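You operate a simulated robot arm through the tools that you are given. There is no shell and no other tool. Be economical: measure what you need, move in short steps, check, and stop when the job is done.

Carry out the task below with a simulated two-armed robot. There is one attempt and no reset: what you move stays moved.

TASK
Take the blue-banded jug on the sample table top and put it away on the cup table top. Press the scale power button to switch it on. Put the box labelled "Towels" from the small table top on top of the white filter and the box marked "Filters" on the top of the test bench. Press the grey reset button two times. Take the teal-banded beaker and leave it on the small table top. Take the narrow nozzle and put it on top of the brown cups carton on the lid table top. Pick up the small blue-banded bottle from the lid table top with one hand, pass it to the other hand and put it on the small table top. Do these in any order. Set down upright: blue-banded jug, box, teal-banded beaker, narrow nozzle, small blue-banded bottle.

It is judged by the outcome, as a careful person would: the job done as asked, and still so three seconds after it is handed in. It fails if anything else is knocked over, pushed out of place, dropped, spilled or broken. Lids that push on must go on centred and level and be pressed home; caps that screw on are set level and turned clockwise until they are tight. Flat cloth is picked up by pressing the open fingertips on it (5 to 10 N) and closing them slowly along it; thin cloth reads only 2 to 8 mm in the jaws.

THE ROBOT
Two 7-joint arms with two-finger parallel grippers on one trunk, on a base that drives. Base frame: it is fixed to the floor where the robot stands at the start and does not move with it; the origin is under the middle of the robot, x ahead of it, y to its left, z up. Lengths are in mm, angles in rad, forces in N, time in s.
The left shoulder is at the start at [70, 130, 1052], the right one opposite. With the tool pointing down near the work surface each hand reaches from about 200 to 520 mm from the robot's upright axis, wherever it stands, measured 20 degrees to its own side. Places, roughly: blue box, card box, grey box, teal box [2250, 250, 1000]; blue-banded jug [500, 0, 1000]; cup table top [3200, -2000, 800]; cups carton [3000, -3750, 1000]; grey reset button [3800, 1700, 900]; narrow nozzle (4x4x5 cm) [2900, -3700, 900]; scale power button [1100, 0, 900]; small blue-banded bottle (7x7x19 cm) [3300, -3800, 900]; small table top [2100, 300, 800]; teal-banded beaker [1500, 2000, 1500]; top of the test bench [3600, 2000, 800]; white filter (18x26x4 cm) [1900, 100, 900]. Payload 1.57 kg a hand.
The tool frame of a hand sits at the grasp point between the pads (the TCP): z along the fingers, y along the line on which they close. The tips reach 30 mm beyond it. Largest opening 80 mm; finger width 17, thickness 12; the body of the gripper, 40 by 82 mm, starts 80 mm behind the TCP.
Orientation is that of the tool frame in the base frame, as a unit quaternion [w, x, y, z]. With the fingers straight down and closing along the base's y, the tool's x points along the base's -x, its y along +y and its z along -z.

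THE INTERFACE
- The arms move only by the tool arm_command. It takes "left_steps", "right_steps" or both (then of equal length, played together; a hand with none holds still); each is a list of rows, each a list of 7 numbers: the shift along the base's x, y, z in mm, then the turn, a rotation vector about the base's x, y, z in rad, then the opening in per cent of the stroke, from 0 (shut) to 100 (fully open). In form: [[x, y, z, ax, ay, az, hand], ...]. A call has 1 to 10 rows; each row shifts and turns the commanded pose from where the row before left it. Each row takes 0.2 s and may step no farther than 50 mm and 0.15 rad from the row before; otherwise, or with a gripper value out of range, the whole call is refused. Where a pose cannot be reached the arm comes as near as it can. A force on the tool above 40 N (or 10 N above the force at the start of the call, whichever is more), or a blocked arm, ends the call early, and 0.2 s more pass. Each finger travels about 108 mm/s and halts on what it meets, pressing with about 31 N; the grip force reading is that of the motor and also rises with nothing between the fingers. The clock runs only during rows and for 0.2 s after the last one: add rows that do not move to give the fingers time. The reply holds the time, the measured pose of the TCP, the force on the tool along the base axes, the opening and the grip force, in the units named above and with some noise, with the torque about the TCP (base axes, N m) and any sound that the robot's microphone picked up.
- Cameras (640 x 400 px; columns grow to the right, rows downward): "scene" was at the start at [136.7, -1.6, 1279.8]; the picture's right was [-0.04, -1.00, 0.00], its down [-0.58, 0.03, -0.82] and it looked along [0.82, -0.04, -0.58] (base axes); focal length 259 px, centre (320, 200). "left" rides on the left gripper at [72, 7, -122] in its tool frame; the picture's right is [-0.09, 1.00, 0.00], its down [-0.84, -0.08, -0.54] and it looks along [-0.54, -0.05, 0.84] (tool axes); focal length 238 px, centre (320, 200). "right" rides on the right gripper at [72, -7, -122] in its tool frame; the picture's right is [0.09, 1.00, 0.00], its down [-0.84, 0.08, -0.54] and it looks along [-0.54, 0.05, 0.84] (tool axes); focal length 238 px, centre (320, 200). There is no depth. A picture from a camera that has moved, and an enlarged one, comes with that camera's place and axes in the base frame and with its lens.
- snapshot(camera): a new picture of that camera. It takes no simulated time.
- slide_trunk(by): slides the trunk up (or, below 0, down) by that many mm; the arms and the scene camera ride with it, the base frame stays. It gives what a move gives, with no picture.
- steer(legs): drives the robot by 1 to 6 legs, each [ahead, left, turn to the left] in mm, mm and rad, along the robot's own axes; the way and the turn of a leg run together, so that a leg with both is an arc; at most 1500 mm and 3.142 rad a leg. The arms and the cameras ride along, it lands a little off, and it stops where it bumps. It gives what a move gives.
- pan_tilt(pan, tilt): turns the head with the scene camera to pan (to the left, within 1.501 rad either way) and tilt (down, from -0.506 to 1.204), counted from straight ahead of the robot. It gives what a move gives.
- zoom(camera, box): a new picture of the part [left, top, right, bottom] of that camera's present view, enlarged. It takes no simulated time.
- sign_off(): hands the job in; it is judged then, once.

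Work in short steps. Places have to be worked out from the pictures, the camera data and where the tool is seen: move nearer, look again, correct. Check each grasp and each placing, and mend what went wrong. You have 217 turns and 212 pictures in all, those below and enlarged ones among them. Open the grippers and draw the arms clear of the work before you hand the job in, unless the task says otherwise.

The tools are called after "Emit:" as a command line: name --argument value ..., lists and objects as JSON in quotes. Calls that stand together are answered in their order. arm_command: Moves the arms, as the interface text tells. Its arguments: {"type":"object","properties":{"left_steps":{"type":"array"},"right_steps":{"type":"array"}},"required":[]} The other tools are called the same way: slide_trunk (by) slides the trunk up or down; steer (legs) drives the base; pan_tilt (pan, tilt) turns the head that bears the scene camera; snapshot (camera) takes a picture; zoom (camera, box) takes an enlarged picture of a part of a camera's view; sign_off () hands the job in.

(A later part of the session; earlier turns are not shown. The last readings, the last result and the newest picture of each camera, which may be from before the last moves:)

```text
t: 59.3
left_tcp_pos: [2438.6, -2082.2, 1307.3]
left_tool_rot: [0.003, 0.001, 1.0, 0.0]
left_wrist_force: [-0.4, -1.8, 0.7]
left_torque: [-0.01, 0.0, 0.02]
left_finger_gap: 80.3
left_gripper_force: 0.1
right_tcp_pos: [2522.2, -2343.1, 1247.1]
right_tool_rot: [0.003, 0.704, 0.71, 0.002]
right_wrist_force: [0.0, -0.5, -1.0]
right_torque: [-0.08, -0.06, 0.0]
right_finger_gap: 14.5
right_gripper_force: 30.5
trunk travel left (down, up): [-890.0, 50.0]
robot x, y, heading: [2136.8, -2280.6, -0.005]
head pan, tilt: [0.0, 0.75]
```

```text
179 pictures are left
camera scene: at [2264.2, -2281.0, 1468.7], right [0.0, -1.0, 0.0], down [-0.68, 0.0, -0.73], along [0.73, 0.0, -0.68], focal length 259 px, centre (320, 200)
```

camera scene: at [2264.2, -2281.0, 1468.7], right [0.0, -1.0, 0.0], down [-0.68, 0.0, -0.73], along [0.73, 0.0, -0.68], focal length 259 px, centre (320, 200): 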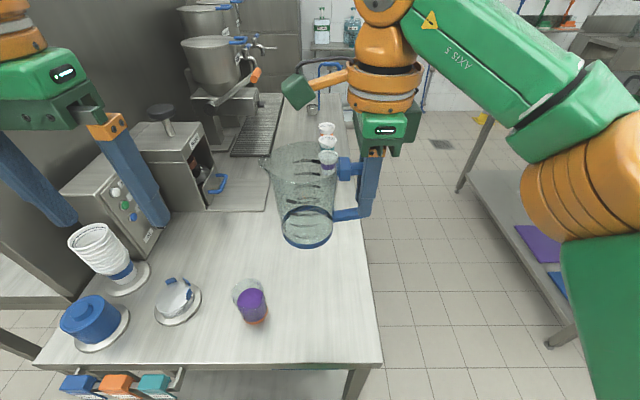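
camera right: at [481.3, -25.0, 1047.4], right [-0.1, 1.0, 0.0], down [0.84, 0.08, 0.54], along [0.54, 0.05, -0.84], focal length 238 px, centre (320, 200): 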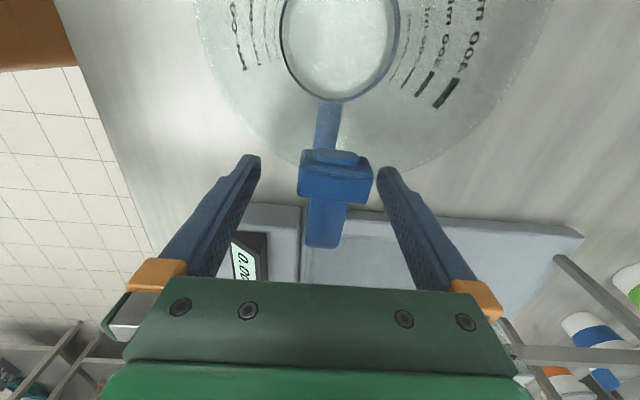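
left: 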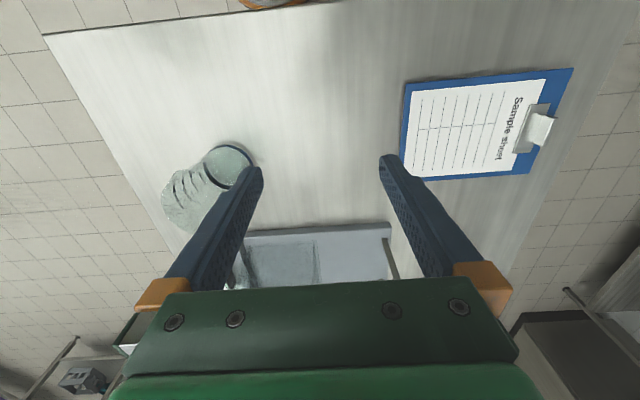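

Clear spot below. I lower the trunk 200 mm, then use the arm.

Emit:
slide_trunk --by -200

Emit:
arm_command --right_steps '[[15, 0, -20, 0, 0, 0, 0], [15, 0, -25, 0, 0, 0, 0], [0, 0, -25, 0, 0, 0, 0], [0, 0, -25, 0, 0, 0, 0], [0, 0, 0, 0, 0, 0, 0]]'

Emit:
snapshot --camera "scene"

```text
t: 61.5
left_tcp_pos: [2444.7, -2081.2, 1105.6]
left_tool_rot: [0.001, 0.0, 1.0, -0.001]
left_wrist_force: [0.3, -0.1, 0.1]
left_torque: [-0.02, -0.02, 0.02]
left_finger_gap: 80.1
left_gripper_force: 0.1
right_tcp_pos: [2524.5, -2341.0, 1044.6]
right_tool_rot: [0.001, 0.705, 0.71, 0.0]
right_wrist_force: [-0.5, -0.3, -0.6]
right_torque: [-0.09, 0.0, 0.02]
right_finger_gap: 14.2
right_gripper_force: 30.6
trunk travel left (down, up): [-690.0, 250.0]
robot x, y, heading: [2136.5, -2283.8, -0.002]
head pan, tilt: [0.0, 0.75]
```

```text
t: 62.7
left_tcp_pos: [2443.4, -2081.7, 1105.5]
left_tool_rot: [0.001, 0.001, 1.0, 0.0]
left_wrist_force: [0.8, -0.5, -0.6]
left_torque: [-0.03, 0.0, -0.01]
left_finger_gap: 80.1
left_gripper_force: 0.0
right_tcp_pos: [2555.3, -2343.3, 948.4]
right_tool_rot: [0.001, 0.705, 0.709, 0.0]
right_wrist_force: [0.1, 0.1, -0.6]
right_torque: [0.01, 0.04, 0.0]
right_finger_gap: 14.0
right_gripper_force: 30.6
trunk travel left (down, up): [-690.0, 250.0]
robot x, y, heading: [2138.8, -2281.0, -0.008]
head pan, tilt: [0.0, 0.75]
```

```text
178 pictures are left
camera scene: at [2269.0, -2280.1, 1268.2], right [0.0, -1.0, 0.0], down [-0.68, 0.0, -0.73], along [0.73, 0.0, -0.68], focal length 259 px, centre (320, 200)
```

scene: 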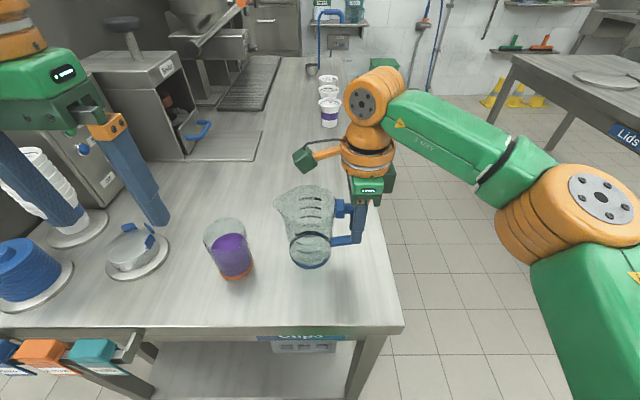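

Now slow descent until the table carries the jug.

Emit:
arm_command --right_steps '[[0, 0, -8, 0, 0, 0, 0], [0, 0, -6, 0, 0, 0, 0], [0, 0, -4, 0, 0, 0, 0], [0, 0, -3, 0, 0, 0, 0], [0, 0, -2, 0, 0, 0, 0], [0, 0, 0, 0, 0, 0, 0]]'

Emit:
zoom --camera "scene" --box '[240, 150, 420, 290]'

```text
t: 64.1
left_tcp_pos: [2444.1, -2083.0, 1105.8]
left_tool_rot: [0.001, 0.001, 1.0, -0.001]
left_wrist_force: [0.1, -0.3, 0.2]
left_torque: [0.0, -0.01, 0.01]
left_finger_gap: 80.2
left_gripper_force: 0.1
right_tcp_pos: [2555.6, -2341.8, 927.7]
right_tool_rot: [0.0, 0.705, 0.709, 0.0]
right_wrist_force: [-0.8, 0.3, -0.9]
right_torque: [-0.05, 0.01, -0.03]
right_finger_gap: 14.1
right_gripper_force: 30.2
trunk travel left (down, up): [-690.0, 250.0]
robot x, y, heading: [2138.8, -2280.0, -0.005]
head pan, tilt: [0.0, 0.75]
```

```text
2.86 times, centred on (330, 220) of scene
camera zoom: at [2269.1, -2280.4, 1268.2], right [0.0, -1.0, 0.0], down [-0.68, 0.0, -0.73], along [0.73, 0.0, -0.68], focal length 741 px, centre (291, 143)
```

zoom: 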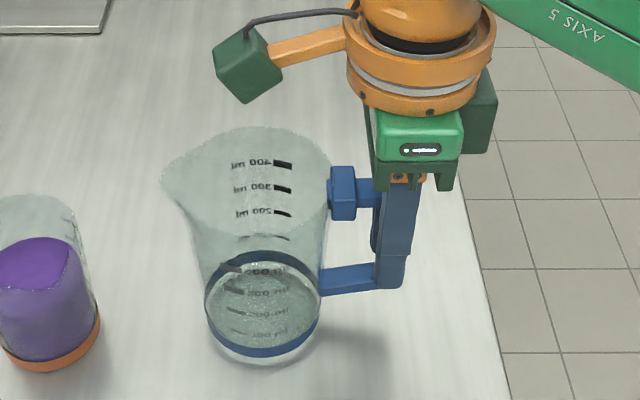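

No contact yet (shadow still apart). Continue down.

Emit:
arm_command --right_steps '[[0, 0, -3, 0, 0, 0, 0], [0, 0, -3, 0, 0, 0, 0], [0, 0, -3, 0, 0, 0, 0], [0, 0, -3, 0, 0, 0, 0], [0, 0, -3, 0, 0, 0, 0], [0, 0, 0, 0, 0, 0, 0]]'

Emit:
zoom --camera "scene" --box '[240, 150, 420, 290]'

```text
t: 65.5
left_tcp_pos: [2439.8, -2085.5, 1107.1]
left_tool_rot: [0.002, 0.001, 1.0, 0.0]
left_wrist_force: [0.0, -0.7, 0.3]
left_torque: [-0.03, 0.02, 0.07]
left_finger_gap: 80.2
left_gripper_force: 0.0
right_tcp_pos: [2551.7, -2344.2, 913.9]
right_tool_rot: [0.002, 0.705, 0.709, 0.002]
right_wrist_force: [4.4, -7.8, 23.1]
right_torque: [0.48, -0.25, -0.16]
right_finger_gap: 14.5
right_gripper_force: 30.7
trunk travel left (down, up): [-690.0, 250.0]
robot x, y, heading: [2136.6, -2281.4, -0.004]
head pan, tilt: [0.0, 0.75]
```

```text
2.86 times, centred on (330, 220) of scene
camera zoom: at [2265.5, -2283.4, 1268.7], right [0.0, -1.0, 0.0], down [-0.68, 0.01, -0.73], along [0.73, 0.0, -0.68], focal length 741 px, centre (291, 143)
```

zoom: 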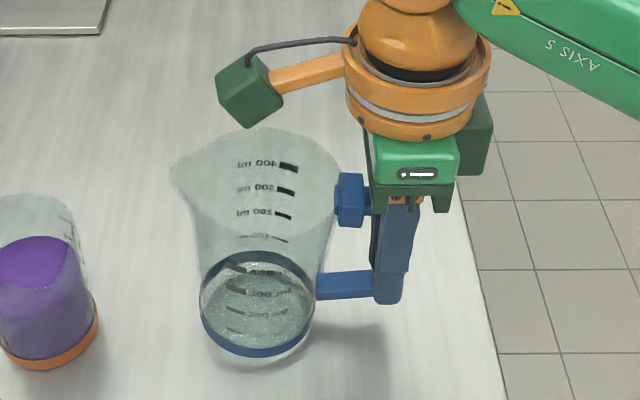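

Contact (23 N). I ease up 4 mm to relieve the pressing, then check before opening.

Emit:
arm_command --right_steps '[[0, 0, 2, 0, 0, 0, 0], [0, 0, 2, 0, 0, 0, 0], [0, 0, 0, 0, 0, 0, 0]]'

```text
t: 66.3
left_tcp_pos: [2442.2, -2083.3, 1107.7]
left_tool_rot: [0.0, 0.001, 1.0, 0.0]
left_wrist_force: [-0.6, 0.6, -0.6]
left_torque: [-0.02, 0.05, 0.01]
left_finger_gap: 79.5
left_gripper_force: 0.0
right_tcp_pos: [2554.0, -2343.3, 917.0]
right_tool_rot: [0.001, 0.704, 0.711, 0.0]
right_wrist_force: [0.1, -0.2, -0.9]
right_torque: [-0.09, -0.03, 0.0]
right_finger_gap: 14.4
right_gripper_force: 30.6
trunk travel left (down, up): [-690.0, 250.0]
robot x, y, heading: [2140.3, -2283.7, 0.002]
head pan, tilt: [0.0, 0.75]
```

Now a 1 mm lowering, then open gradually.

Emit:
arm_command --right_steps '[[0, 0, -1, 0, 0, 0, 0], [0, 0, 0, 0, 0, 0, 25], [0, 0, 0, 0, 0, 0, 60], [0, 0, 0, 0, 0, 0, 100], [0, 0, 0, 0, 0, 0, 100]]'

Emit:
zoom --camera "scene" --box '[240, 150, 420, 290]'

```text
t: 67.5
left_tcp_pos: [2443.4, -2081.6, 1106.7]
left_tool_rot: [0.001, 0.0, 1.0, -0.001]
left_wrist_force: [-0.7, -0.6, -0.6]
left_torque: [0.02, -0.01, 0.02]
left_finger_gap: 79.9
left_gripper_force: 0.0
right_tcp_pos: [2555.9, -2343.2, 915.2]
right_tool_rot: [0.001, 0.705, 0.71, 0.0]
right_wrist_force: [-0.5, 0.4, 0.6]
right_torque: [0.0, 0.03, 0.01]
right_finger_gap: 80.1
right_gripper_force: 0.1
trunk travel left (down, up): [-690.0, 250.0]
robot x, y, heading: [2137.0, -2284.6, -0.01]
head pan, tilt: [0.0, 0.75]
```

```text
2.86 times, centred on (330, 220) of scene
camera zoom: at [2269.0, -2280.4, 1268.2], right [0.0, -1.0, 0.0], down [-0.68, 0.0, -0.73], along [0.73, 0.0, -0.68], focal length 741 px, centre (291, 143)
```

zoom: 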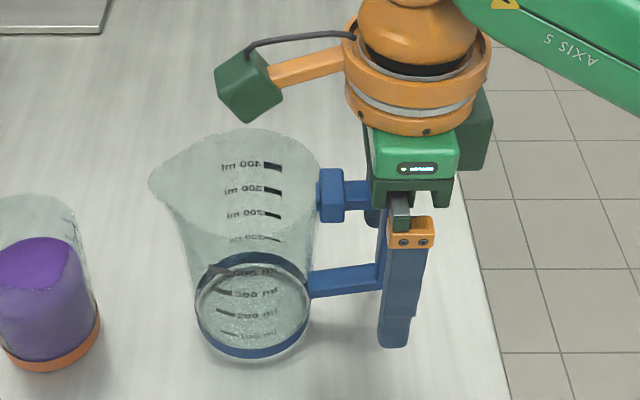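

The jug stands upright. I lift the hand straight up out of the handle.

Emit:
arm_command --right_steps '[[0, 0, 20, 0, 0, 0, 100], [0, 0, 40, 0, 0, 0, 100], [0, 0, 40, 0, 0, 0, 100], [-20, 0, 40, 0, 0, 0, 100], [-40, 0, 20, 0, 0, 0, 100], [0, 0, 0, 0, 0, 0, 100]]'

Emit:
snapshot --camera "scene"

```text
t: 68.9
left_tcp_pos: [2444.4, -2081.7, 1105.8]
left_tool_rot: [0.001, 0.001, 1.0, 0.0]
left_wrist_force: [0.4, 0.2, 0.4]
left_torque: [-0.01, 0.0, 0.03]
left_finger_gap: 80.0
left_gripper_force: 0.0
right_tcp_pos: [2497.3, -2342.2, 1075.5]
right_tool_rot: [0.0, 0.705, 0.709, 0.0]
right_wrist_force: [0.1, -0.3, -0.2]
right_torque: [-0.02, 0.02, -0.03]
right_finger_gap: 80.1
right_gripper_force: 0.1
trunk travel left (down, up): [-690.0, 250.0]
robot x, y, heading: [2135.4, -2282.9, -0.005]
head pan, tilt: [0.0, 0.75]
```

```text
174 pictures are left
camera scene: at [2269.8, -2280.0, 1268.1], right [0.0, -1.0, 0.0], down [-0.68, 0.0, -0.73], along [0.73, 0.0, -0.68], focal length 259 px, centre (320, 200)
```

scene: 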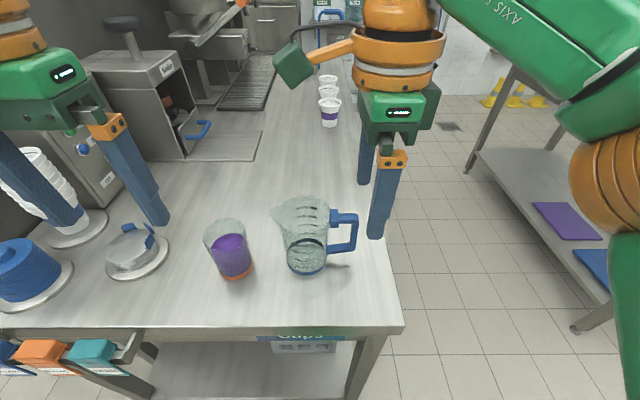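

Jug is put away. I now back out and go round toward the lid table, stopping to look.

Emit:
steer --legs '[[-400, 0, 0], [0, -500, 0], [0, 0, -0.9]]'

Emit:
pan_tilt --pan 0.1 --tilt 0.4

Emit:
snapshot --camera "scene"

```text
t: 76.2
left_tcp_pos: [2080.6, -2897.8, 1106.3]
left_tool_rot: [0.0, 0.433, 0.901, -0.001]
left_wrist_force: [-0.8, 0.1, 1.1]
left_torque: [0.01, 0.0, 0.02]
left_finger_gap: 80.0
left_gripper_force: 0.0
right_tcp_pos: [1912.3, -3101.1, 1076.0]
right_tool_rot: [0.002, 0.942, 0.335, -0.001]
right_wrist_force: [-0.3, -0.6, 0.4]
right_torque: [-0.02, 0.02, -0.04]
right_finger_gap: 79.9
right_gripper_force: 0.1
trunk travel left (down, up): [-690.0, 250.0]
robot x, y, heading: [1735.4, -2784.1, -0.901]
head pan, tilt: [0.0, 0.75]
```

```text
t: 77.1
left_tcp_pos: [2081.3, -2897.9, 1106.4]
left_tool_rot: [0.001, 0.433, 0.901, -0.002]
left_wrist_force: [-1.0, 0.2, 0.2]
left_torque: [0.0, 0.02, -0.01]
left_finger_gap: 80.1
left_gripper_force: 0.0
right_tcp_pos: [1911.6, -3101.9, 1075.8]
right_tool_rot: [0.001, 0.942, 0.335, -0.001]
right_wrist_force: [-0.2, 0.4, 0.8]
right_torque: [0.01, 0.0, -0.03]
right_finger_gap: 79.9
right_gripper_force: 0.0
trunk travel left (down, up): [-690.0, 250.0]
robot x, y, heading: [1730.8, -2783.2, -0.901]
head pan, tilt: [0.099, 0.4]
```

```text
173 pictures are left
camera scene: at [1827.9, -2887.3, 1299.2], right [-0.72, -0.7, 0.0], down [-0.27, 0.28, -0.92], along [0.64, -0.66, -0.39], focal length 259 px, centre (320, 200)
```

scene: 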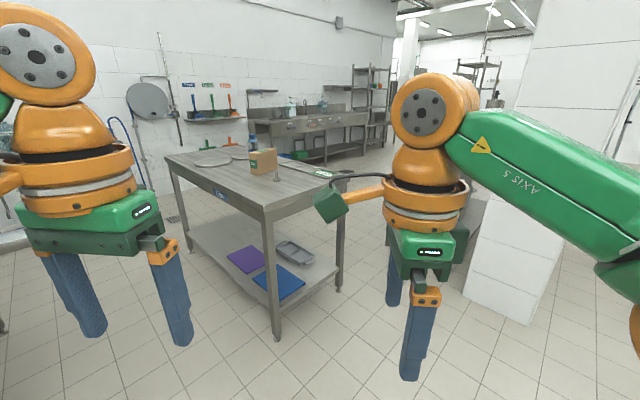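

Lid table north edge is at y≈-3440, x from ≈2690. I zoom in on the objects.

Emit:
zoom --camera "scene" --box '[160, 120, 360, 220]'

```text
3.20 times, centred on (260, 170) of scene
camera zoom: at [1827.9, -2887.3, 1299.2], right [-0.72, -0.7, 0.0], down [-0.27, 0.28, -0.92], along [0.64, -0.66, -0.39], focal length 830 px, centre (512, 296)
```

zoom: 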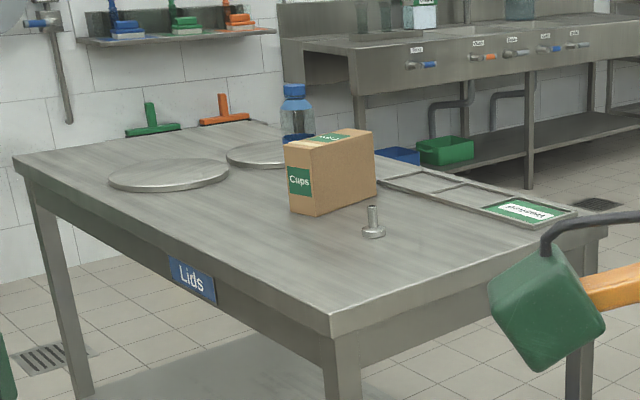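

Nozzle at about [2949, -3699], carton behind it. I turn to face -y, strafe along the aisle, and approach the table.

Emit:
steer --legs '[[0, 0, -0.67], [70, 600, 0], [0, 580, 0]]'

Emit:
pan_tilt --pan 0.0 --tilt 0.6

Emit:
snapshot --camera "scene"

```text
t: 85.2
left_tcp_pos: [3114.9, -3161.0, 1107.8]
left_tool_rot: [0.001, 0.704, 0.71, -0.001]
left_wrist_force: [-0.6, -0.4, 0.0]
left_torque: [-0.01, -0.03, 0.01]
left_finger_gap: 80.0
left_gripper_force: 0.0
right_tcp_pos: [2856.4, -3216.4, 1076.9]
right_tool_rot: [0.001, 1.0, 0.007, 0.0]
right_wrist_force: [0.3, -0.3, -0.2]
right_torque: [0.0, -0.01, 0.02]
right_finger_gap: 80.2
right_gripper_force: 0.0
trunk travel left (down, up): [-690.0, 250.0]
robot x, y, heading: [2913.0, -2855.8, -1.568]
head pan, tilt: [0.099, 0.4]
```

```text
t: 85.9
left_tcp_pos: [3115.2, -3161.1, 1106.6]
left_tool_rot: [0.0, 0.704, 0.71, -0.001]
left_wrist_force: [0.2, -0.2, 0.3]
left_torque: [0.02, 0.0, 0.01]
left_finger_gap: 80.0
left_gripper_force: 0.1
right_tcp_pos: [2856.3, -3216.7, 1076.0]
right_tool_rot: [0.001, 1.0, 0.007, -0.001]
right_wrist_force: [-0.2, -0.1, 0.3]
right_torque: [0.0, -0.02, 0.01]
right_finger_gap: 80.1
right_gripper_force: 0.0
trunk travel left (down, up): [-690.0, 250.0]
robot x, y, heading: [2911.3, -2857.4, -1.566]
head pan, tilt: [0.0, 0.6]
```

```text
171 pictures are left
camera scene: at [2912.6, -2992.6, 1281.1], right [-1.0, 0.0, 0.0], down [0.0, 0.56, -0.83], along [0.0, -0.83, -0.56], focal length 259 px, centre (320, 200)
```

scene: 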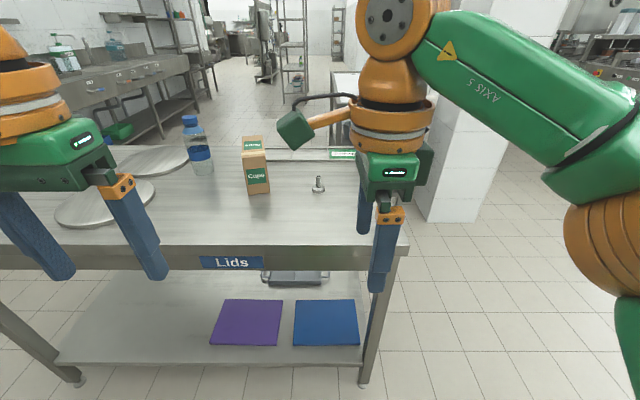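

Nozzle ≈[2920, -3702]; carton front ≈[3106, -3675]; bottle ≈[3335, -3826]. I rotate the right hand back to close sideways.

Emit:
arm_command --right_steps '[[0, 0, 0, 0, 0, 0.15, 100], [0, 0, 0, 0, 0, 0.15, 100], [0, 0, 0, 0, 0, 0.15, 100], [0, 0, 0, 0, 0, 0.15, 100], [0, 0, 0, 0, 0, 0.15, 100], [0, 0, 0, 0, 0, 0.15, 100], [0, 0, 0, 0, 0, 0.15, 100], [0, 0, 0, 0, 0, 0.15, 100], [0, 0, 0, 0, 0, 0.15, 100], [0, 0, 0, 0, 0, 0.15, 100]]'

Emit:
slide_trunk --by 80

Emit:
steer --legs '[[0, 110, 0], [340, 0, 0]]'

Emit:
snapshot --camera "scene"

```text
t: 88.1
left_tcp_pos: [3116.2, -3160.2, 1105.4]
left_tool_rot: [0.0, 0.704, 0.71, -0.002]
left_wrist_force: [-0.4, 0.0, 0.2]
left_torque: [0.01, 0.0, 0.0]
left_finger_gap: 79.8
left_gripper_force: 0.0
right_tcp_pos: [2856.6, -3216.6, 1074.3]
right_tool_rot: [0.001, 0.726, 0.688, -0.001]
right_wrist_force: [-0.1, -0.4, -0.6]
right_torque: [0.01, 0.0, 0.03]
right_finger_gap: 80.0
right_gripper_force: 0.1
trunk travel left (down, up): [-690.0, 250.0]
robot x, y, heading: [2917.8, -2856.7, -1.571]
head pan, tilt: [0.0, 0.6]
```

```text
t: 89.3
left_tcp_pos: [3115.8, -3161.5, 1187.0]
left_tool_rot: [0.0, 0.705, 0.709, -0.002]
left_wrist_force: [0.6, -1.0, 0.0]
left_torque: [0.02, 0.02, 0.01]
left_finger_gap: 79.9
left_gripper_force: 0.0
right_tcp_pos: [2856.7, -3217.8, 1156.0]
right_tool_rot: [0.002, 0.727, 0.686, 0.0]
right_wrist_force: [-0.9, -0.1, 0.6]
right_torque: [0.01, -0.01, 0.01]
right_finger_gap: 79.7
right_gripper_force: 0.0
trunk travel left (down, up): [-770.0, 170.0]
robot x, y, heading: [2912.6, -2857.1, -1.567]
head pan, tilt: [0.0, 0.6]
```

```text
t: 92.3
left_tcp_pos: [3229.1, -3495.9, 1187.0]
left_tool_rot: [0.001, 0.703, 0.711, -0.002]
left_wrist_force: [-0.9, 0.9, 0.8]
left_torque: [0.0, 0.0, 0.02]
left_finger_gap: 79.9
left_gripper_force: 0.1
right_tcp_pos: [2969.3, -3552.1, 1155.5]
right_tool_rot: [0.002, 0.726, 0.688, -0.002]
right_wrist_force: [0.0, -0.4, -0.5]
right_torque: [-0.03, 0.01, -0.02]
right_finger_gap: 80.0
right_gripper_force: 0.1
trunk travel left (down, up): [-770.0, 170.0]
robot x, y, heading: [3024.7, -3195.3, -1.56]
head pan, tilt: [0.0, 0.6]
```

```text
170 pictures are left
camera scene: at [3024.9, -3327.1, 1361.3], right [-1.0, -0.01, 0.0], down [0.0, 0.56, -0.83], along [0.01, -0.83, -0.56], focal length 259 px, centre (320, 200)
```

scene: 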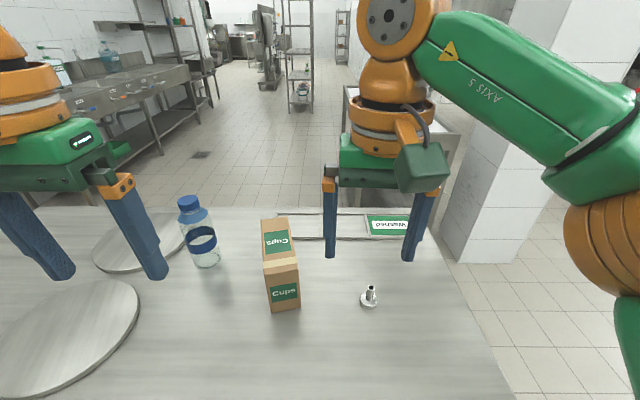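

I zoom on nozzle and carton for detail.

Emit:
zoom --camera "scene" --box '[240, 200, 420, 330]'

Emit:
snapshot --camera "right"

```text
3.08 times, centred on (330, 265) of scene
camera zoom: at [3024.9, -3327.1, 1361.3], right [-1.0, -0.01, 0.0], down [0.0, 0.56, -0.83], along [0.01, -0.83, -0.56], focal length 798 px, centre (289, 0)
```

zoom: 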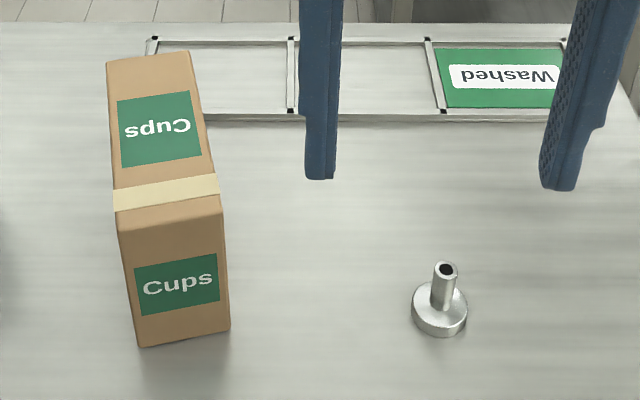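

```text
168 pictures are left
camera right: at [2966.5, -3479.0, 1277.7], right [1.0, 0.04, 0.0], down [0.03, -0.84, 0.55], along [0.02, -0.54, -0.84], focal length 238 px, centre (320, 200)
```

right: 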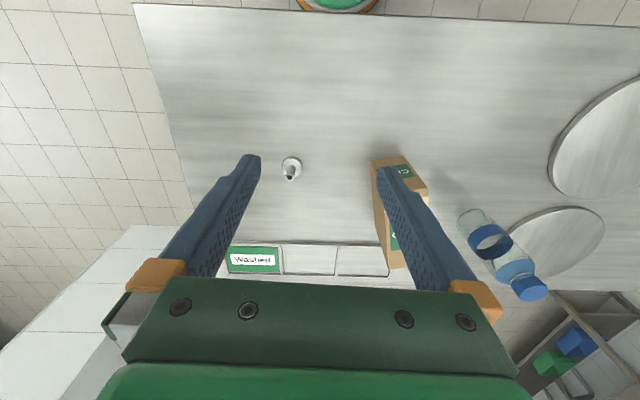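

Nozzle at [2917, -3688], tube about 16 mm wide on a flange. I move the right hand above it with a slight forward pitch, opening part-way.

Emit:
arm_command --right_steps '[[-10, -25, -30, -0.15, 0, 0.03, 80], [-10, -25, -40, -0.15, 0, 0.03, 70], [-10, -25, -40, 0, 0, 0, 60], [-10, -25, -40, 0, 0, 0, 60], [-12, -34, -30, 0, 0, 0, 60], [0, 0, -30, 0, 0, 0, 60], [0, 0, 0, 0, 0, 0, 60]]'

Emit:
snapshot --camera "right"

Emit:
zoom --camera "scene" --box '[280, 180, 460, 320]'

```text
refused: row 1 steps farther than a row can; nothing moved
```

```text
167 pictures are left
camera right: at [2966.5, -3479.0, 1277.7], right [1.0, 0.04, 0.0], down [0.03, -0.84, 0.55], along [0.02, -0.54, -0.84], focal length 238 px, centre (320, 200)
```

right: 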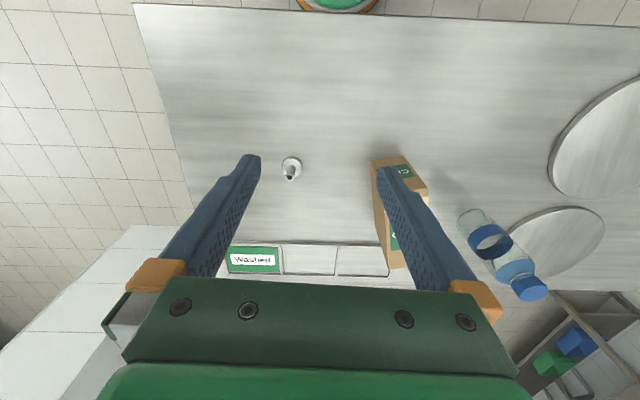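

```text
2.86 times, centred on (370, 250) of scene
camera zoom: at [3024.9, -3327.1, 1361.3], right [-1.0, -0.01, 0.0], down [0.0, 0.56, -0.83], along [0.01, -0.83, -0.56], focal length 741 px, centre (177, 57)
```

zoom: 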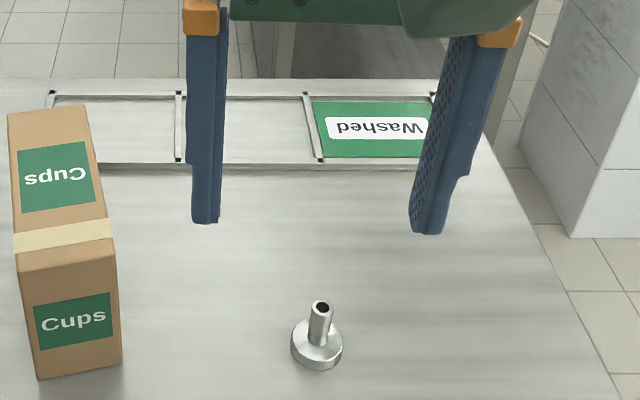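

The combined turn exceeded the row limit; I split it.

Emit:
arm_command --right_steps '[[-10, -25, -30, -0.14, 0, 0.03, 80], [-10, -25, -40, -0.14, 0, 0.03, 70], [-10, -25, -40, 0, 0, 0, 60], [-10, -25, -40, 0, 0, 0, 60], [-12, -34, -30, 0, 0, 0, 60], [0, 0, -30, 0, 0, 0, 60], [0, 0, 0, 0, 0, 0, 60]]'

Emit:
snapshot --camera "right"

Emit:
zoom --camera "scene" --box '[280, 180, 460, 320]'

```text
t: 93.9
left_tcp_pos: [3229.1, -3496.9, 1185.5]
left_tool_rot: [0.001, 0.703, 0.711, -0.001]
left_wrist_force: [0.2, -0.2, 0.1]
left_torque: [-0.01, 0.0, -0.01]
left_finger_gap: 79.9
left_gripper_force: 0.1
right_tcp_pos: [2919.3, -3686.3, 944.7]
right_tool_rot: [0.102, 0.697, 0.703, -0.095]
right_wrist_force: [0.4, 0.4, -0.2]
right_torque: [0.0, -0.01, -0.02]
right_finger_gap: 47.7
right_gripper_force: 0.0
trunk travel left (down, up): [-770.0, 170.0]
robot x, y, heading: [3023.5, -3191.3, -1.563]
head pan, tilt: [0.0, 0.6]
```

```text
165 pictures are left
camera right: at [2910.5, -3583.6, 1042.9], right [1.0, 0.1, -0.02], down [0.08, -0.65, 0.75], along [0.06, -0.75, -0.66], focal length 238 px, centre (320, 200)
```

right: 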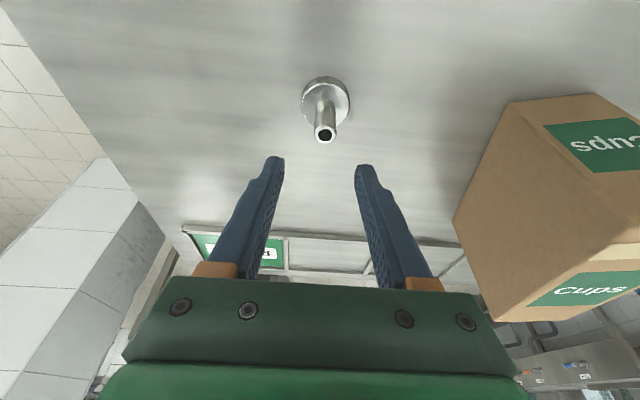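

```text
2.86 times, centred on (370, 250) of scene
camera zoom: at [3024.9, -3329.0, 1361.1], right [-1.0, -0.01, 0.0], down [0.0, 0.56, -0.83], along [0.01, -0.83, -0.56], focal length 741 px, centre (177, 57)
```

zoom: 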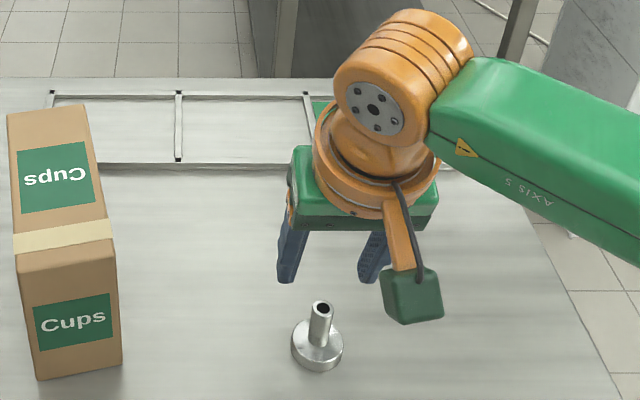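

Aligned laterally; nozzle at about [2920, -3679]. I descend 59 mm with a 9 mm back-shift.

Emit:
arm_command --right_steps '[[0, 5, -20, 0, 0, 0, 60], [0, 4, -20, 0, 0, 0, 60], [0, 0, -12, 0, 0, 0, 60], [0, 0, -7, 0, 0, 0, 60], [0, 0, 0, 0, 0, 0, 60]]'

Emit:
snapshot --camera "right"

Emit:
zoom --camera "scene" --box '[280, 180, 460, 320]'

```text
t: 95.1
left_tcp_pos: [3229.6, -3496.8, 1187.3]
left_tool_rot: [0.0, 0.703, 0.711, -0.001]
left_wrist_force: [0.3, -0.2, -0.4]
left_torque: [0.01, 0.01, 0.0]
left_finger_gap: 80.2
left_gripper_force: 0.1
right_tcp_pos: [2918.4, -3677.5, 886.5]
right_tool_rot: [0.103, 0.698, 0.703, -0.095]
right_wrist_force: [-0.1, 0.6, -0.4]
right_torque: [0.0, 0.03, 0.01]
right_finger_gap: 47.8
right_gripper_force: 0.0
trunk travel left (down, up): [-770.0, 170.0]
robot x, y, heading: [3027.7, -3197.1, -1.564]
head pan, tilt: [0.0, 0.6]
```

```text
163 pictures are left
camera right: at [2909.2, -3575.0, 983.4], right [1.0, 0.1, -0.02], down [0.08, -0.65, 0.75], along [0.06, -0.75, -0.66], focal length 238 px, centre (320, 200)
```

right: 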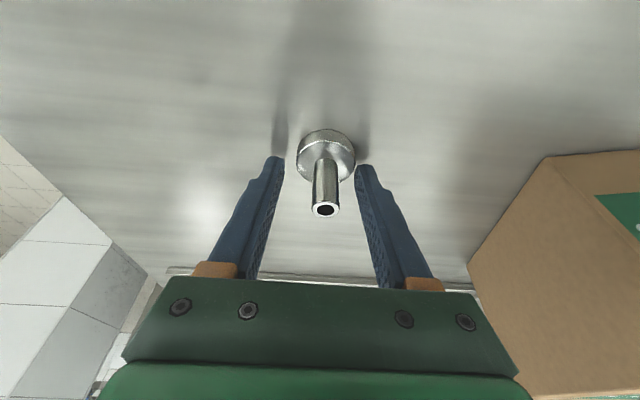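

```text
2.86 times, centred on (370, 250) of scene
camera zoom: at [3024.9, -3329.3, 1361.1], right [-1.0, -0.01, 0.0], down [0.0, 0.56, -0.83], along [0.01, -0.82, -0.57], focal length 741 px, centre (177, 57)
```

zoom: 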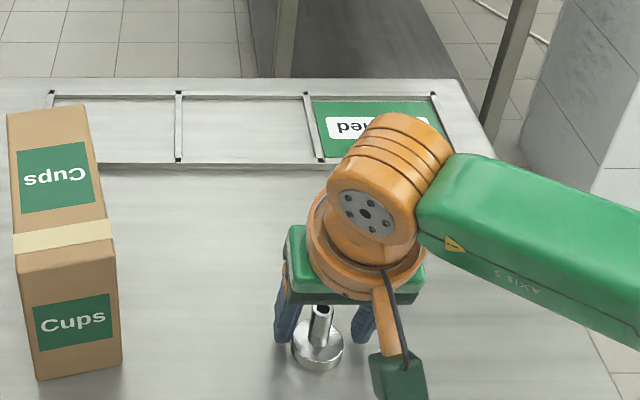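

The tube is between the finger pads. I close.

Emit:
arm_command --right_steps '[[0, 0, 0, 0, 0, 0, 35], [0, 0, 0, 0, 0, 0, 15], [0, 0, 0, 0, 0, 0, 0], [0, 0, 0, 0, 0, 0, 0]]'

Emit:
snapshot --camera "right"

```text
t: 96.1
left_tcp_pos: [3229.4, -3497.7, 1186.6]
left_tool_rot: [0.0, 0.703, 0.711, -0.002]
left_wrist_force: [0.3, 0.6, 0.2]
left_torque: [-0.02, -0.01, 0.02]
left_finger_gap: 79.9
left_gripper_force: 0.1
right_tcp_pos: [2917.8, -3678.0, 886.7]
right_tool_rot: [0.103, 0.698, 0.703, -0.096]
right_wrist_force: [0.5, -0.1, -0.1]
right_torque: [-0.01, 0.03, -0.02]
right_finger_gap: 37.9
right_gripper_force: 30.5
trunk travel left (down, up): [-770.0, 170.0]
robot x, y, heading: [3026.3, -3190.9, -1.558]
head pan, tilt: [0.0, 0.6]
```

```text
161 pictures are left
camera right: at [2909.2, -3575.1, 983.5], right [1.0, 0.1, -0.02], down [0.08, -0.65, 0.75], along [0.06, -0.75, -0.66], focal length 238 px, centre (320, 200)
```

right: 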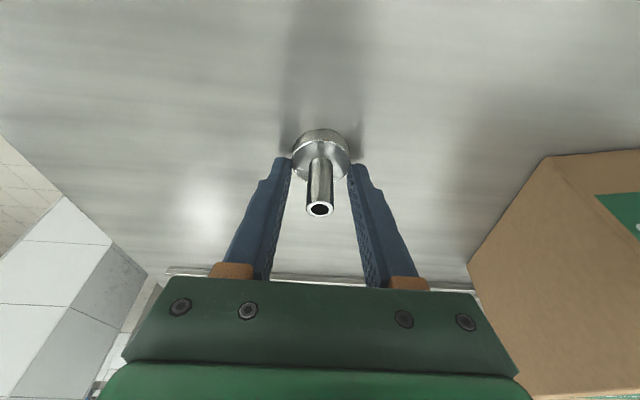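

Gap 37.9 mm means I hold the flange edge at the tips. I reopen, rise 9 mm, and grip the tube instead.

Emit:
arm_command --right_steps '[[0, 0, 0, 0, 0, 0, 55], [0, 0, 0, 0, 0, 0, 55], [0, -1, 9, 0, 0, 0, 55], [0, 0, 0, 0, 0, 0, 55], [0, 0, 0, 0, 0, 0, 30], [0, 0, 0, 0, 0, 0, 10], [0, 0, 0, 0, 0, 0, 0], [0, 0, 0, 0, 0, 0, 0]]'

Emit:
snapshot --camera "right"

```text
t: 97.9
left_tcp_pos: [3229.1, -3497.1, 1186.5]
left_tool_rot: [0.001, 0.703, 0.711, -0.002]
left_wrist_force: [0.0, 0.2, -0.6]
left_torque: [0.01, 0.0, 0.02]
left_finger_gap: 79.9
left_gripper_force: 0.0
right_tcp_pos: [2917.2, -3679.9, 895.6]
right_tool_rot: [0.103, 0.698, 0.702, -0.096]
right_wrist_force: [0.5, -2.2, 3.7]
right_torque: [-0.06, 0.05, 0.04]
right_finger_gap: 14.8
right_gripper_force: 30.8
trunk travel left (down, up): [-770.0, 170.0]
robot x, y, heading: [3026.1, -3191.8, -1.565]
head pan, tilt: [0.0, 0.6]
```

```text
160 pictures are left
camera right: at [2909.3, -3576.7, 992.7], right [1.0, 0.1, -0.02], down [0.08, -0.65, 0.75], along [0.06, -0.75, -0.66], focal length 238 px, centre (320, 200)
```

right: 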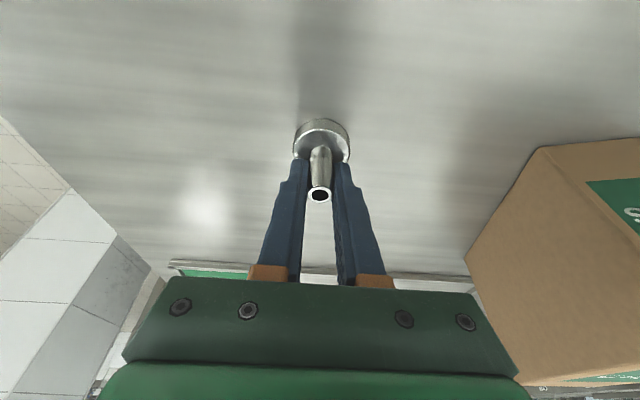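

Tube held (14.8 mm). I lift 170 mm and check.

Emit:
arm_command --right_steps '[[0, 0, 15, 0, 0, 0, 0], [0, 0, 30, 0, 0, 0, 0], [0, 5, 40, 0, 0, 0, 0], [0, 5, 40, 0, 0, 0, 0], [0, 5, 40, 0, 0, 0, 0], [0, 0, 0, 0, 0, 0, 0]]'

Emit:
snapshot --camera "right"

Emit:
snapshot --camera "scene"

```text
t: 99.3
left_tcp_pos: [3227.9, -3498.1, 1186.6]
left_tool_rot: [0.0, 0.703, 0.711, -0.001]
left_wrist_force: [0.1, -0.7, 0.6]
left_torque: [-0.02, 0.0, -0.01]
left_finger_gap: 80.0
left_gripper_force: 0.0
right_tcp_pos: [2917.5, -3664.0, 1061.1]
right_tool_rot: [0.102, 0.698, 0.702, -0.096]
right_wrist_force: [-0.6, -0.7, -1.2]
right_torque: [0.03, 0.0, 0.02]
right_finger_gap: 15.0
right_gripper_force: 30.7
trunk travel left (down, up): [-770.0, 170.0]
robot x, y, heading: [3030.0, -3195.4, -1.564]
head pan, tilt: [0.0, 0.6]
```

```text
159 pictures are left
camera right: at [2909.3, -3561.3, 1158.3], right [1.0, 0.1, -0.02], down [0.08, -0.65, 0.75], along [0.06, -0.75, -0.66], focal length 238 px, centre (320, 200)
```

right: 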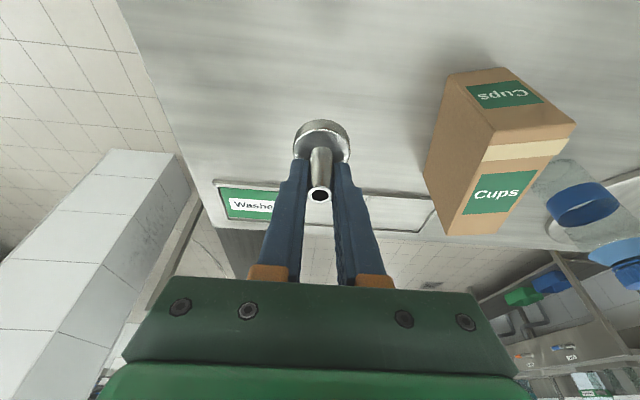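

```text
158 pictures are left
camera scene: at [3024.8, -3329.9, 1361.0], right [-1.0, -0.01, 0.0], down [0.0, 0.57, -0.82], along [0.01, -0.82, -0.57], focal length 259 px, centre (320, 200)
```

scene: 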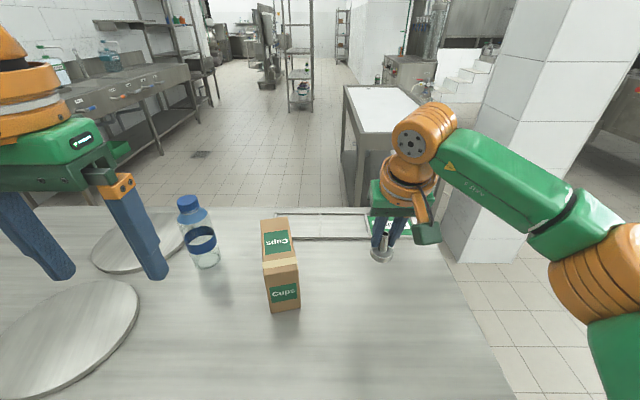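

Held and upright. I strafe left ~195 mm so the hand comes over the carton.

Emit:
steer --legs '[[0, 195, 0]]'

Emit:
snapshot --camera "right"

Emit:
snapshot --camera "scene"

```text
t: 100.9
left_tcp_pos: [3423.2, -3497.6, 1186.9]
left_tool_rot: [0.001, 0.704, 0.71, 0.0]
left_wrist_force: [0.4, 0.2, 0.5]
left_torque: [0.04, -0.04, 0.06]
left_finger_gap: 79.7
left_gripper_force: 0.0
right_tcp_pos: [3111.5, -3663.0, 1060.0]
right_tool_rot: [0.103, 0.699, 0.701, -0.096]
right_wrist_force: [-0.2, -0.6, -1.6]
right_torque: [-0.01, -0.04, -0.02]
right_finger_gap: 14.9
right_gripper_force: 30.8
trunk travel left (down, up): [-770.0, 170.0]
robot x, y, heading: [3220.2, -3189.1, -1.561]
head pan, tilt: [0.0, 0.6]
```

```text
157 pictures are left
camera right: at [3103.7, -3560.0, 1157.6], right [1.0, 0.1, -0.01], down [0.07, -0.65, 0.75], along [0.06, -0.75, -0.66], focal length 238 px, centre (320, 200)
```

right: 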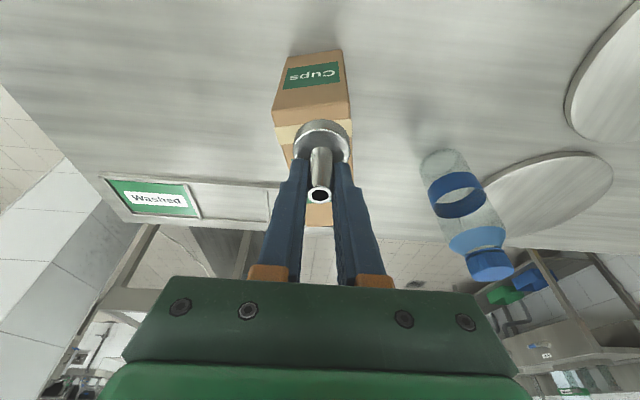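

```text
156 pictures are left
camera scene: at [3218.8, -3328.5, 1361.0], right [-1.0, -0.01, 0.0], down [0.0, 0.57, -0.82], along [0.01, -0.82, -0.57], focal length 259 px, centre (320, 200)
```

scene: 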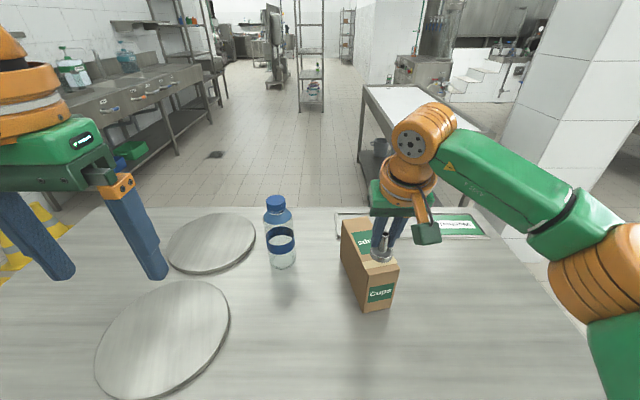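

Target on the carton top: about [3110, -3718]. I move forward 55 mm and look before lowering.

Emit:
arm_command --right_steps '[[0, -20, 0, 0, 0, 0, 0], [-1, -20, 0, 0, 0, 0, 0], [0, -15, -15, 0, 0, 0, 0], [0, 0, 0, 0, 0, 0, 0]]'

Emit:
snapshot --camera "right"

Emit:
zoom --camera "scene" --box '[310, 180, 450, 320]'

```text
t: 101.9
left_tcp_pos: [3426.4, -3496.3, 1188.0]
left_tool_rot: [0.0, 0.704, 0.711, 0.0]
left_wrist_force: [0.5, -0.3, 0.3]
left_torque: [0.01, 0.04, -0.04]
left_finger_gap: 79.9
left_gripper_force: 0.0
right_tcp_pos: [3112.9, -3717.7, 1046.1]
right_tool_rot: [0.103, 0.698, 0.702, -0.096]
right_wrist_force: [-0.2, 0.1, -0.1]
right_torque: [0.02, -0.01, -0.03]
right_finger_gap: 15.0
right_gripper_force: 30.9
trunk travel left (down, up): [-770.0, 170.0]
robot x, y, heading: [3220.6, -3191.0, -1.57]
head pan, tilt: [0.0, 0.6]
```

```text
155 pictures are left
camera right: at [3104.9, -3614.9, 1143.0], right [1.0, 0.1, -0.02], down [0.08, -0.65, 0.75], along [0.06, -0.75, -0.66], focal length 238 px, centre (320, 200)
```

right: 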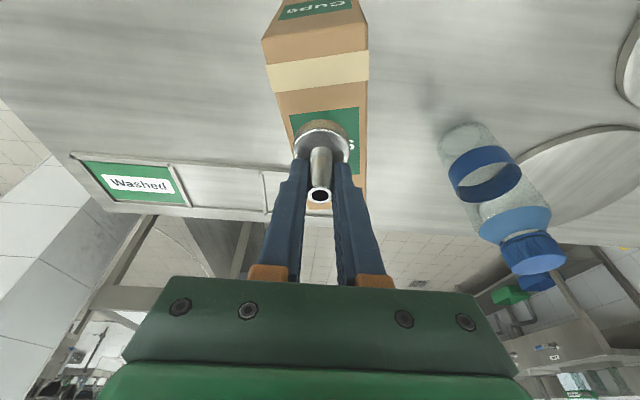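

```text
2.86 times, centred on (380, 250) of scene
camera zoom: at [3222.0, -3328.3, 1361.1], right [-1.0, -0.01, 0.0], down [0.0, 0.57, -0.82], along [0.0, -0.82, -0.57], focal length 741 px, centre (149, 57)
```

zoom: 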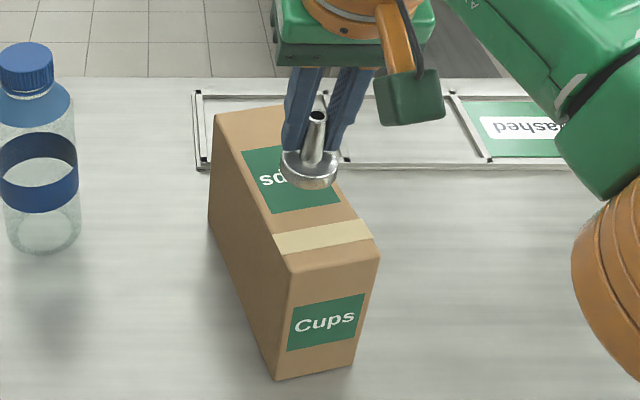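

Nozzle is ~4 mm right of the carton mid-line; I correct and lower slowly.

Emit:
arm_command --right_steps '[[4, 0, -10, 0, 0, 0, 0], [0, 0, -6, 0, 0, 0, 0], [0, 0, -4, 0, 0, 0, 0], [0, 0, -2, 0, 0, 0, 0], [0, 0, -2, 0, 0, 0, 0], [0, 0, 0, 0, 0, 0, 0]]'

Emit:
zoom --camera "scene" --box '[310, 180, 450, 320]'

```text
t: 103.3
left_tcp_pos: [3426.3, -3497.7, 1187.5]
left_tool_rot: [0.0, 0.704, 0.711, -0.001]
left_wrist_force: [-0.6, 0.0, 0.3]
left_torque: [-0.03, 0.0, 0.0]
left_finger_gap: 79.8
left_gripper_force: 0.0
right_tcp_pos: [3117.4, -3718.2, 1021.5]
right_tool_rot: [0.103, 0.698, 0.702, -0.095]
right_wrist_force: [0.2, 0.7, -0.4]
right_torque: [0.01, 0.01, 0.0]
right_finger_gap: 14.8
right_gripper_force: 30.9
trunk travel left (down, up): [-770.0, 170.0]
robot x, y, heading: [3224.4, -3190.3, -1.565]
head pan, tilt: [0.0, 0.6]
```

```text
2.86 times, centred on (380, 250) of scene
camera zoom: at [3222.2, -3328.5, 1361.0], right [-1.0, -0.01, 0.0], down [0.0, 0.57, -0.82], along [0.0, -0.82, -0.57], focal length 741 px, centre (149, 57)
```

zoom: 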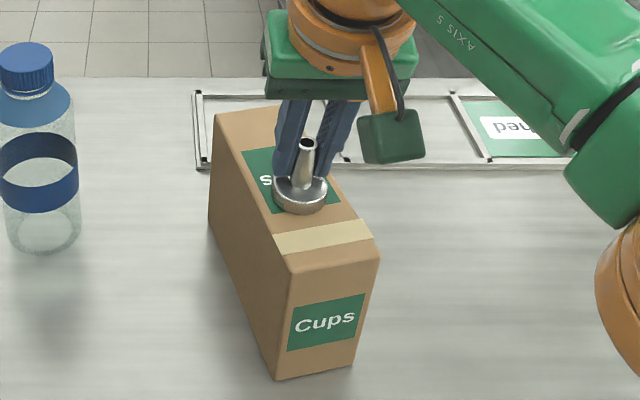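

Nearly down and well centred. I keep lowering by 2 mm rows until contact.

Emit:
arm_command --right_steps '[[0, 0, -2, 0, 0, 0, 0], [0, 0, -2, 0, 0, 0, 0], [0, 0, -2, 0, 0, 0, 0], [0, 0, 0, 0, 0, 0, 0]]'

```text
t: 104.4
left_tcp_pos: [3426.3, -3491.6, 1187.2]
left_tool_rot: [0.001, 0.704, 0.71, -0.003]
left_wrist_force: [0.5, 0.5, -0.3]
left_torque: [-0.04, 0.01, 0.01]
left_finger_gap: 80.2
left_gripper_force: 0.1
right_tcp_pos: [3118.7, -3714.3, 1019.4]
right_tool_rot: [0.106, 0.698, 0.701, -0.101]
right_wrist_force: [-0.9, 1.4, 15.1]
right_torque: [0.33, 0.13, 0.01]
right_finger_gap: 14.9
right_gripper_force: 31.0
trunk travel left (down, up): [-770.0, 170.0]
robot x, y, heading: [3223.7, -3193.4, -1.565]
head pan, tilt: [0.0, 0.6]
stopped in row 4 (right hand): the force on the tool passed its limit at 41 N (the readings are from after the stop); the commanded pose is now the measured one
```

Contact reached. I ease up 2 mm and look.

Emit:
arm_command --right_steps '[[0, 0, 1.5, 0, 0, 0, 0], [0, 0, 0, 0, 0, 0, 0]]'

Emit:
zoom --camera "scene" --box '[310, 180, 450, 320]'

```text
t: 105.0
left_tcp_pos: [3426.7, -3493.6, 1186.7]
left_tool_rot: [0.001, 0.704, 0.71, -0.003]
left_wrist_force: [0.1, -0.6, -0.7]
left_torque: [0.0, 0.03, 0.01]
left_finger_gap: 80.0
left_gripper_force: 0.2
right_tcp_pos: [3119.2, -3715.7, 1019.9]
right_tool_rot: [0.106, 0.697, 0.702, -0.099]
right_wrist_force: [-0.5, 3.3, 7.4]
right_torque: [0.24, 0.02, -0.02]
right_finger_gap: 15.1
right_gripper_force: 31.1
trunk travel left (down, up): [-770.0, 170.0]
robot x, y, heading: [3222.8, -3190.7, -1.568]
head pan, tilt: [0.0, 0.6]
```

```text
2.86 times, centred on (380, 250) of scene
camera zoom: at [3222.9, -3324.6, 1361.4], right [-1.0, -0.01, 0.0], down [0.0, 0.56, -0.83], along [0.0, -0.83, -0.56], focal length 741 px, centre (149, 57)
```

zoom: 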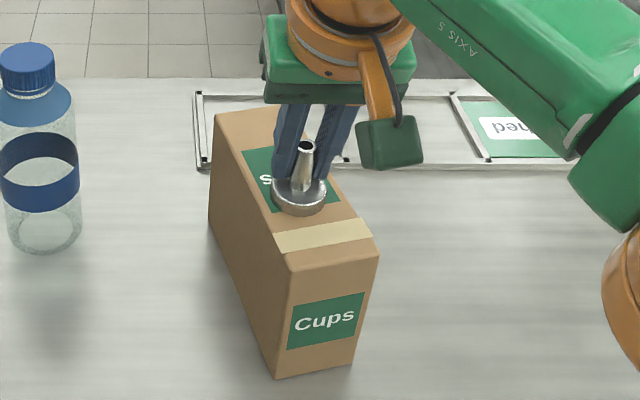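

Nozzle sits on the carton. I open gradually, then lift along the finger axis.

Emit:
arm_command --right_steps '[[0, 0, 0.5, 0, 0, 0, 0], [0, 0, 0, 0, 0, 0, 25], [0, 0, 0, 0, 0, 0, 50], [0, 0, 0, 0, 0, 0, 70], [0, 4, 15, 0, 0, 0, 70], [0, 8, 30, 0, 0, 0, 70], [0, 10, 35, 0, 0, 0, 70], [0, 15, 40, 0, 0, 0, 70], [0, 0, 0, 0, 0, 0, 70]]'

Emit:
zoom --camera "scene" --box '[230, 160, 450, 320]'

```text
t: 107.0
left_tcp_pos: [3425.6, -3497.1, 1185.9]
left_tool_rot: [0.0, 0.704, 0.71, -0.001]
left_wrist_force: [0.2, 0.5, 0.5]
left_torque: [0.02, 0.0, 0.01]
left_finger_gap: 80.2
left_gripper_force: 0.1
right_tcp_pos: [3117.7, -3680.6, 1140.2]
right_tool_rot: [0.104, 0.699, 0.701, -0.097]
right_wrist_force: [0.5, 0.1, 0.3]
right_torque: [0.03, 0.0, 0.01]
right_finger_gap: 56.2
right_gripper_force: 0.1
trunk travel left (down, up): [-770.0, 170.0]
robot x, y, heading: [3223.1, -3192.2, -1.568]
head pan, tilt: [0.0, 0.6]
```

```text
2.50 times, centred on (340, 240) of scene
camera zoom: at [3222.1, -3328.8, 1361.0], right [-1.0, -0.01, 0.0], down [0.0, 0.57, -0.82], along [0.0, -0.82, -0.57], focal length 648 px, centre (270, 100)
```

zoom: 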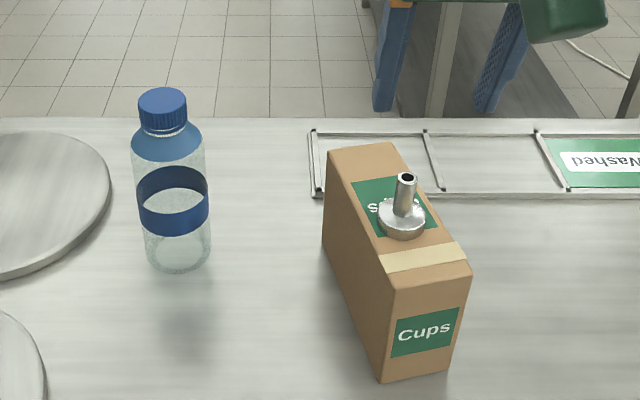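

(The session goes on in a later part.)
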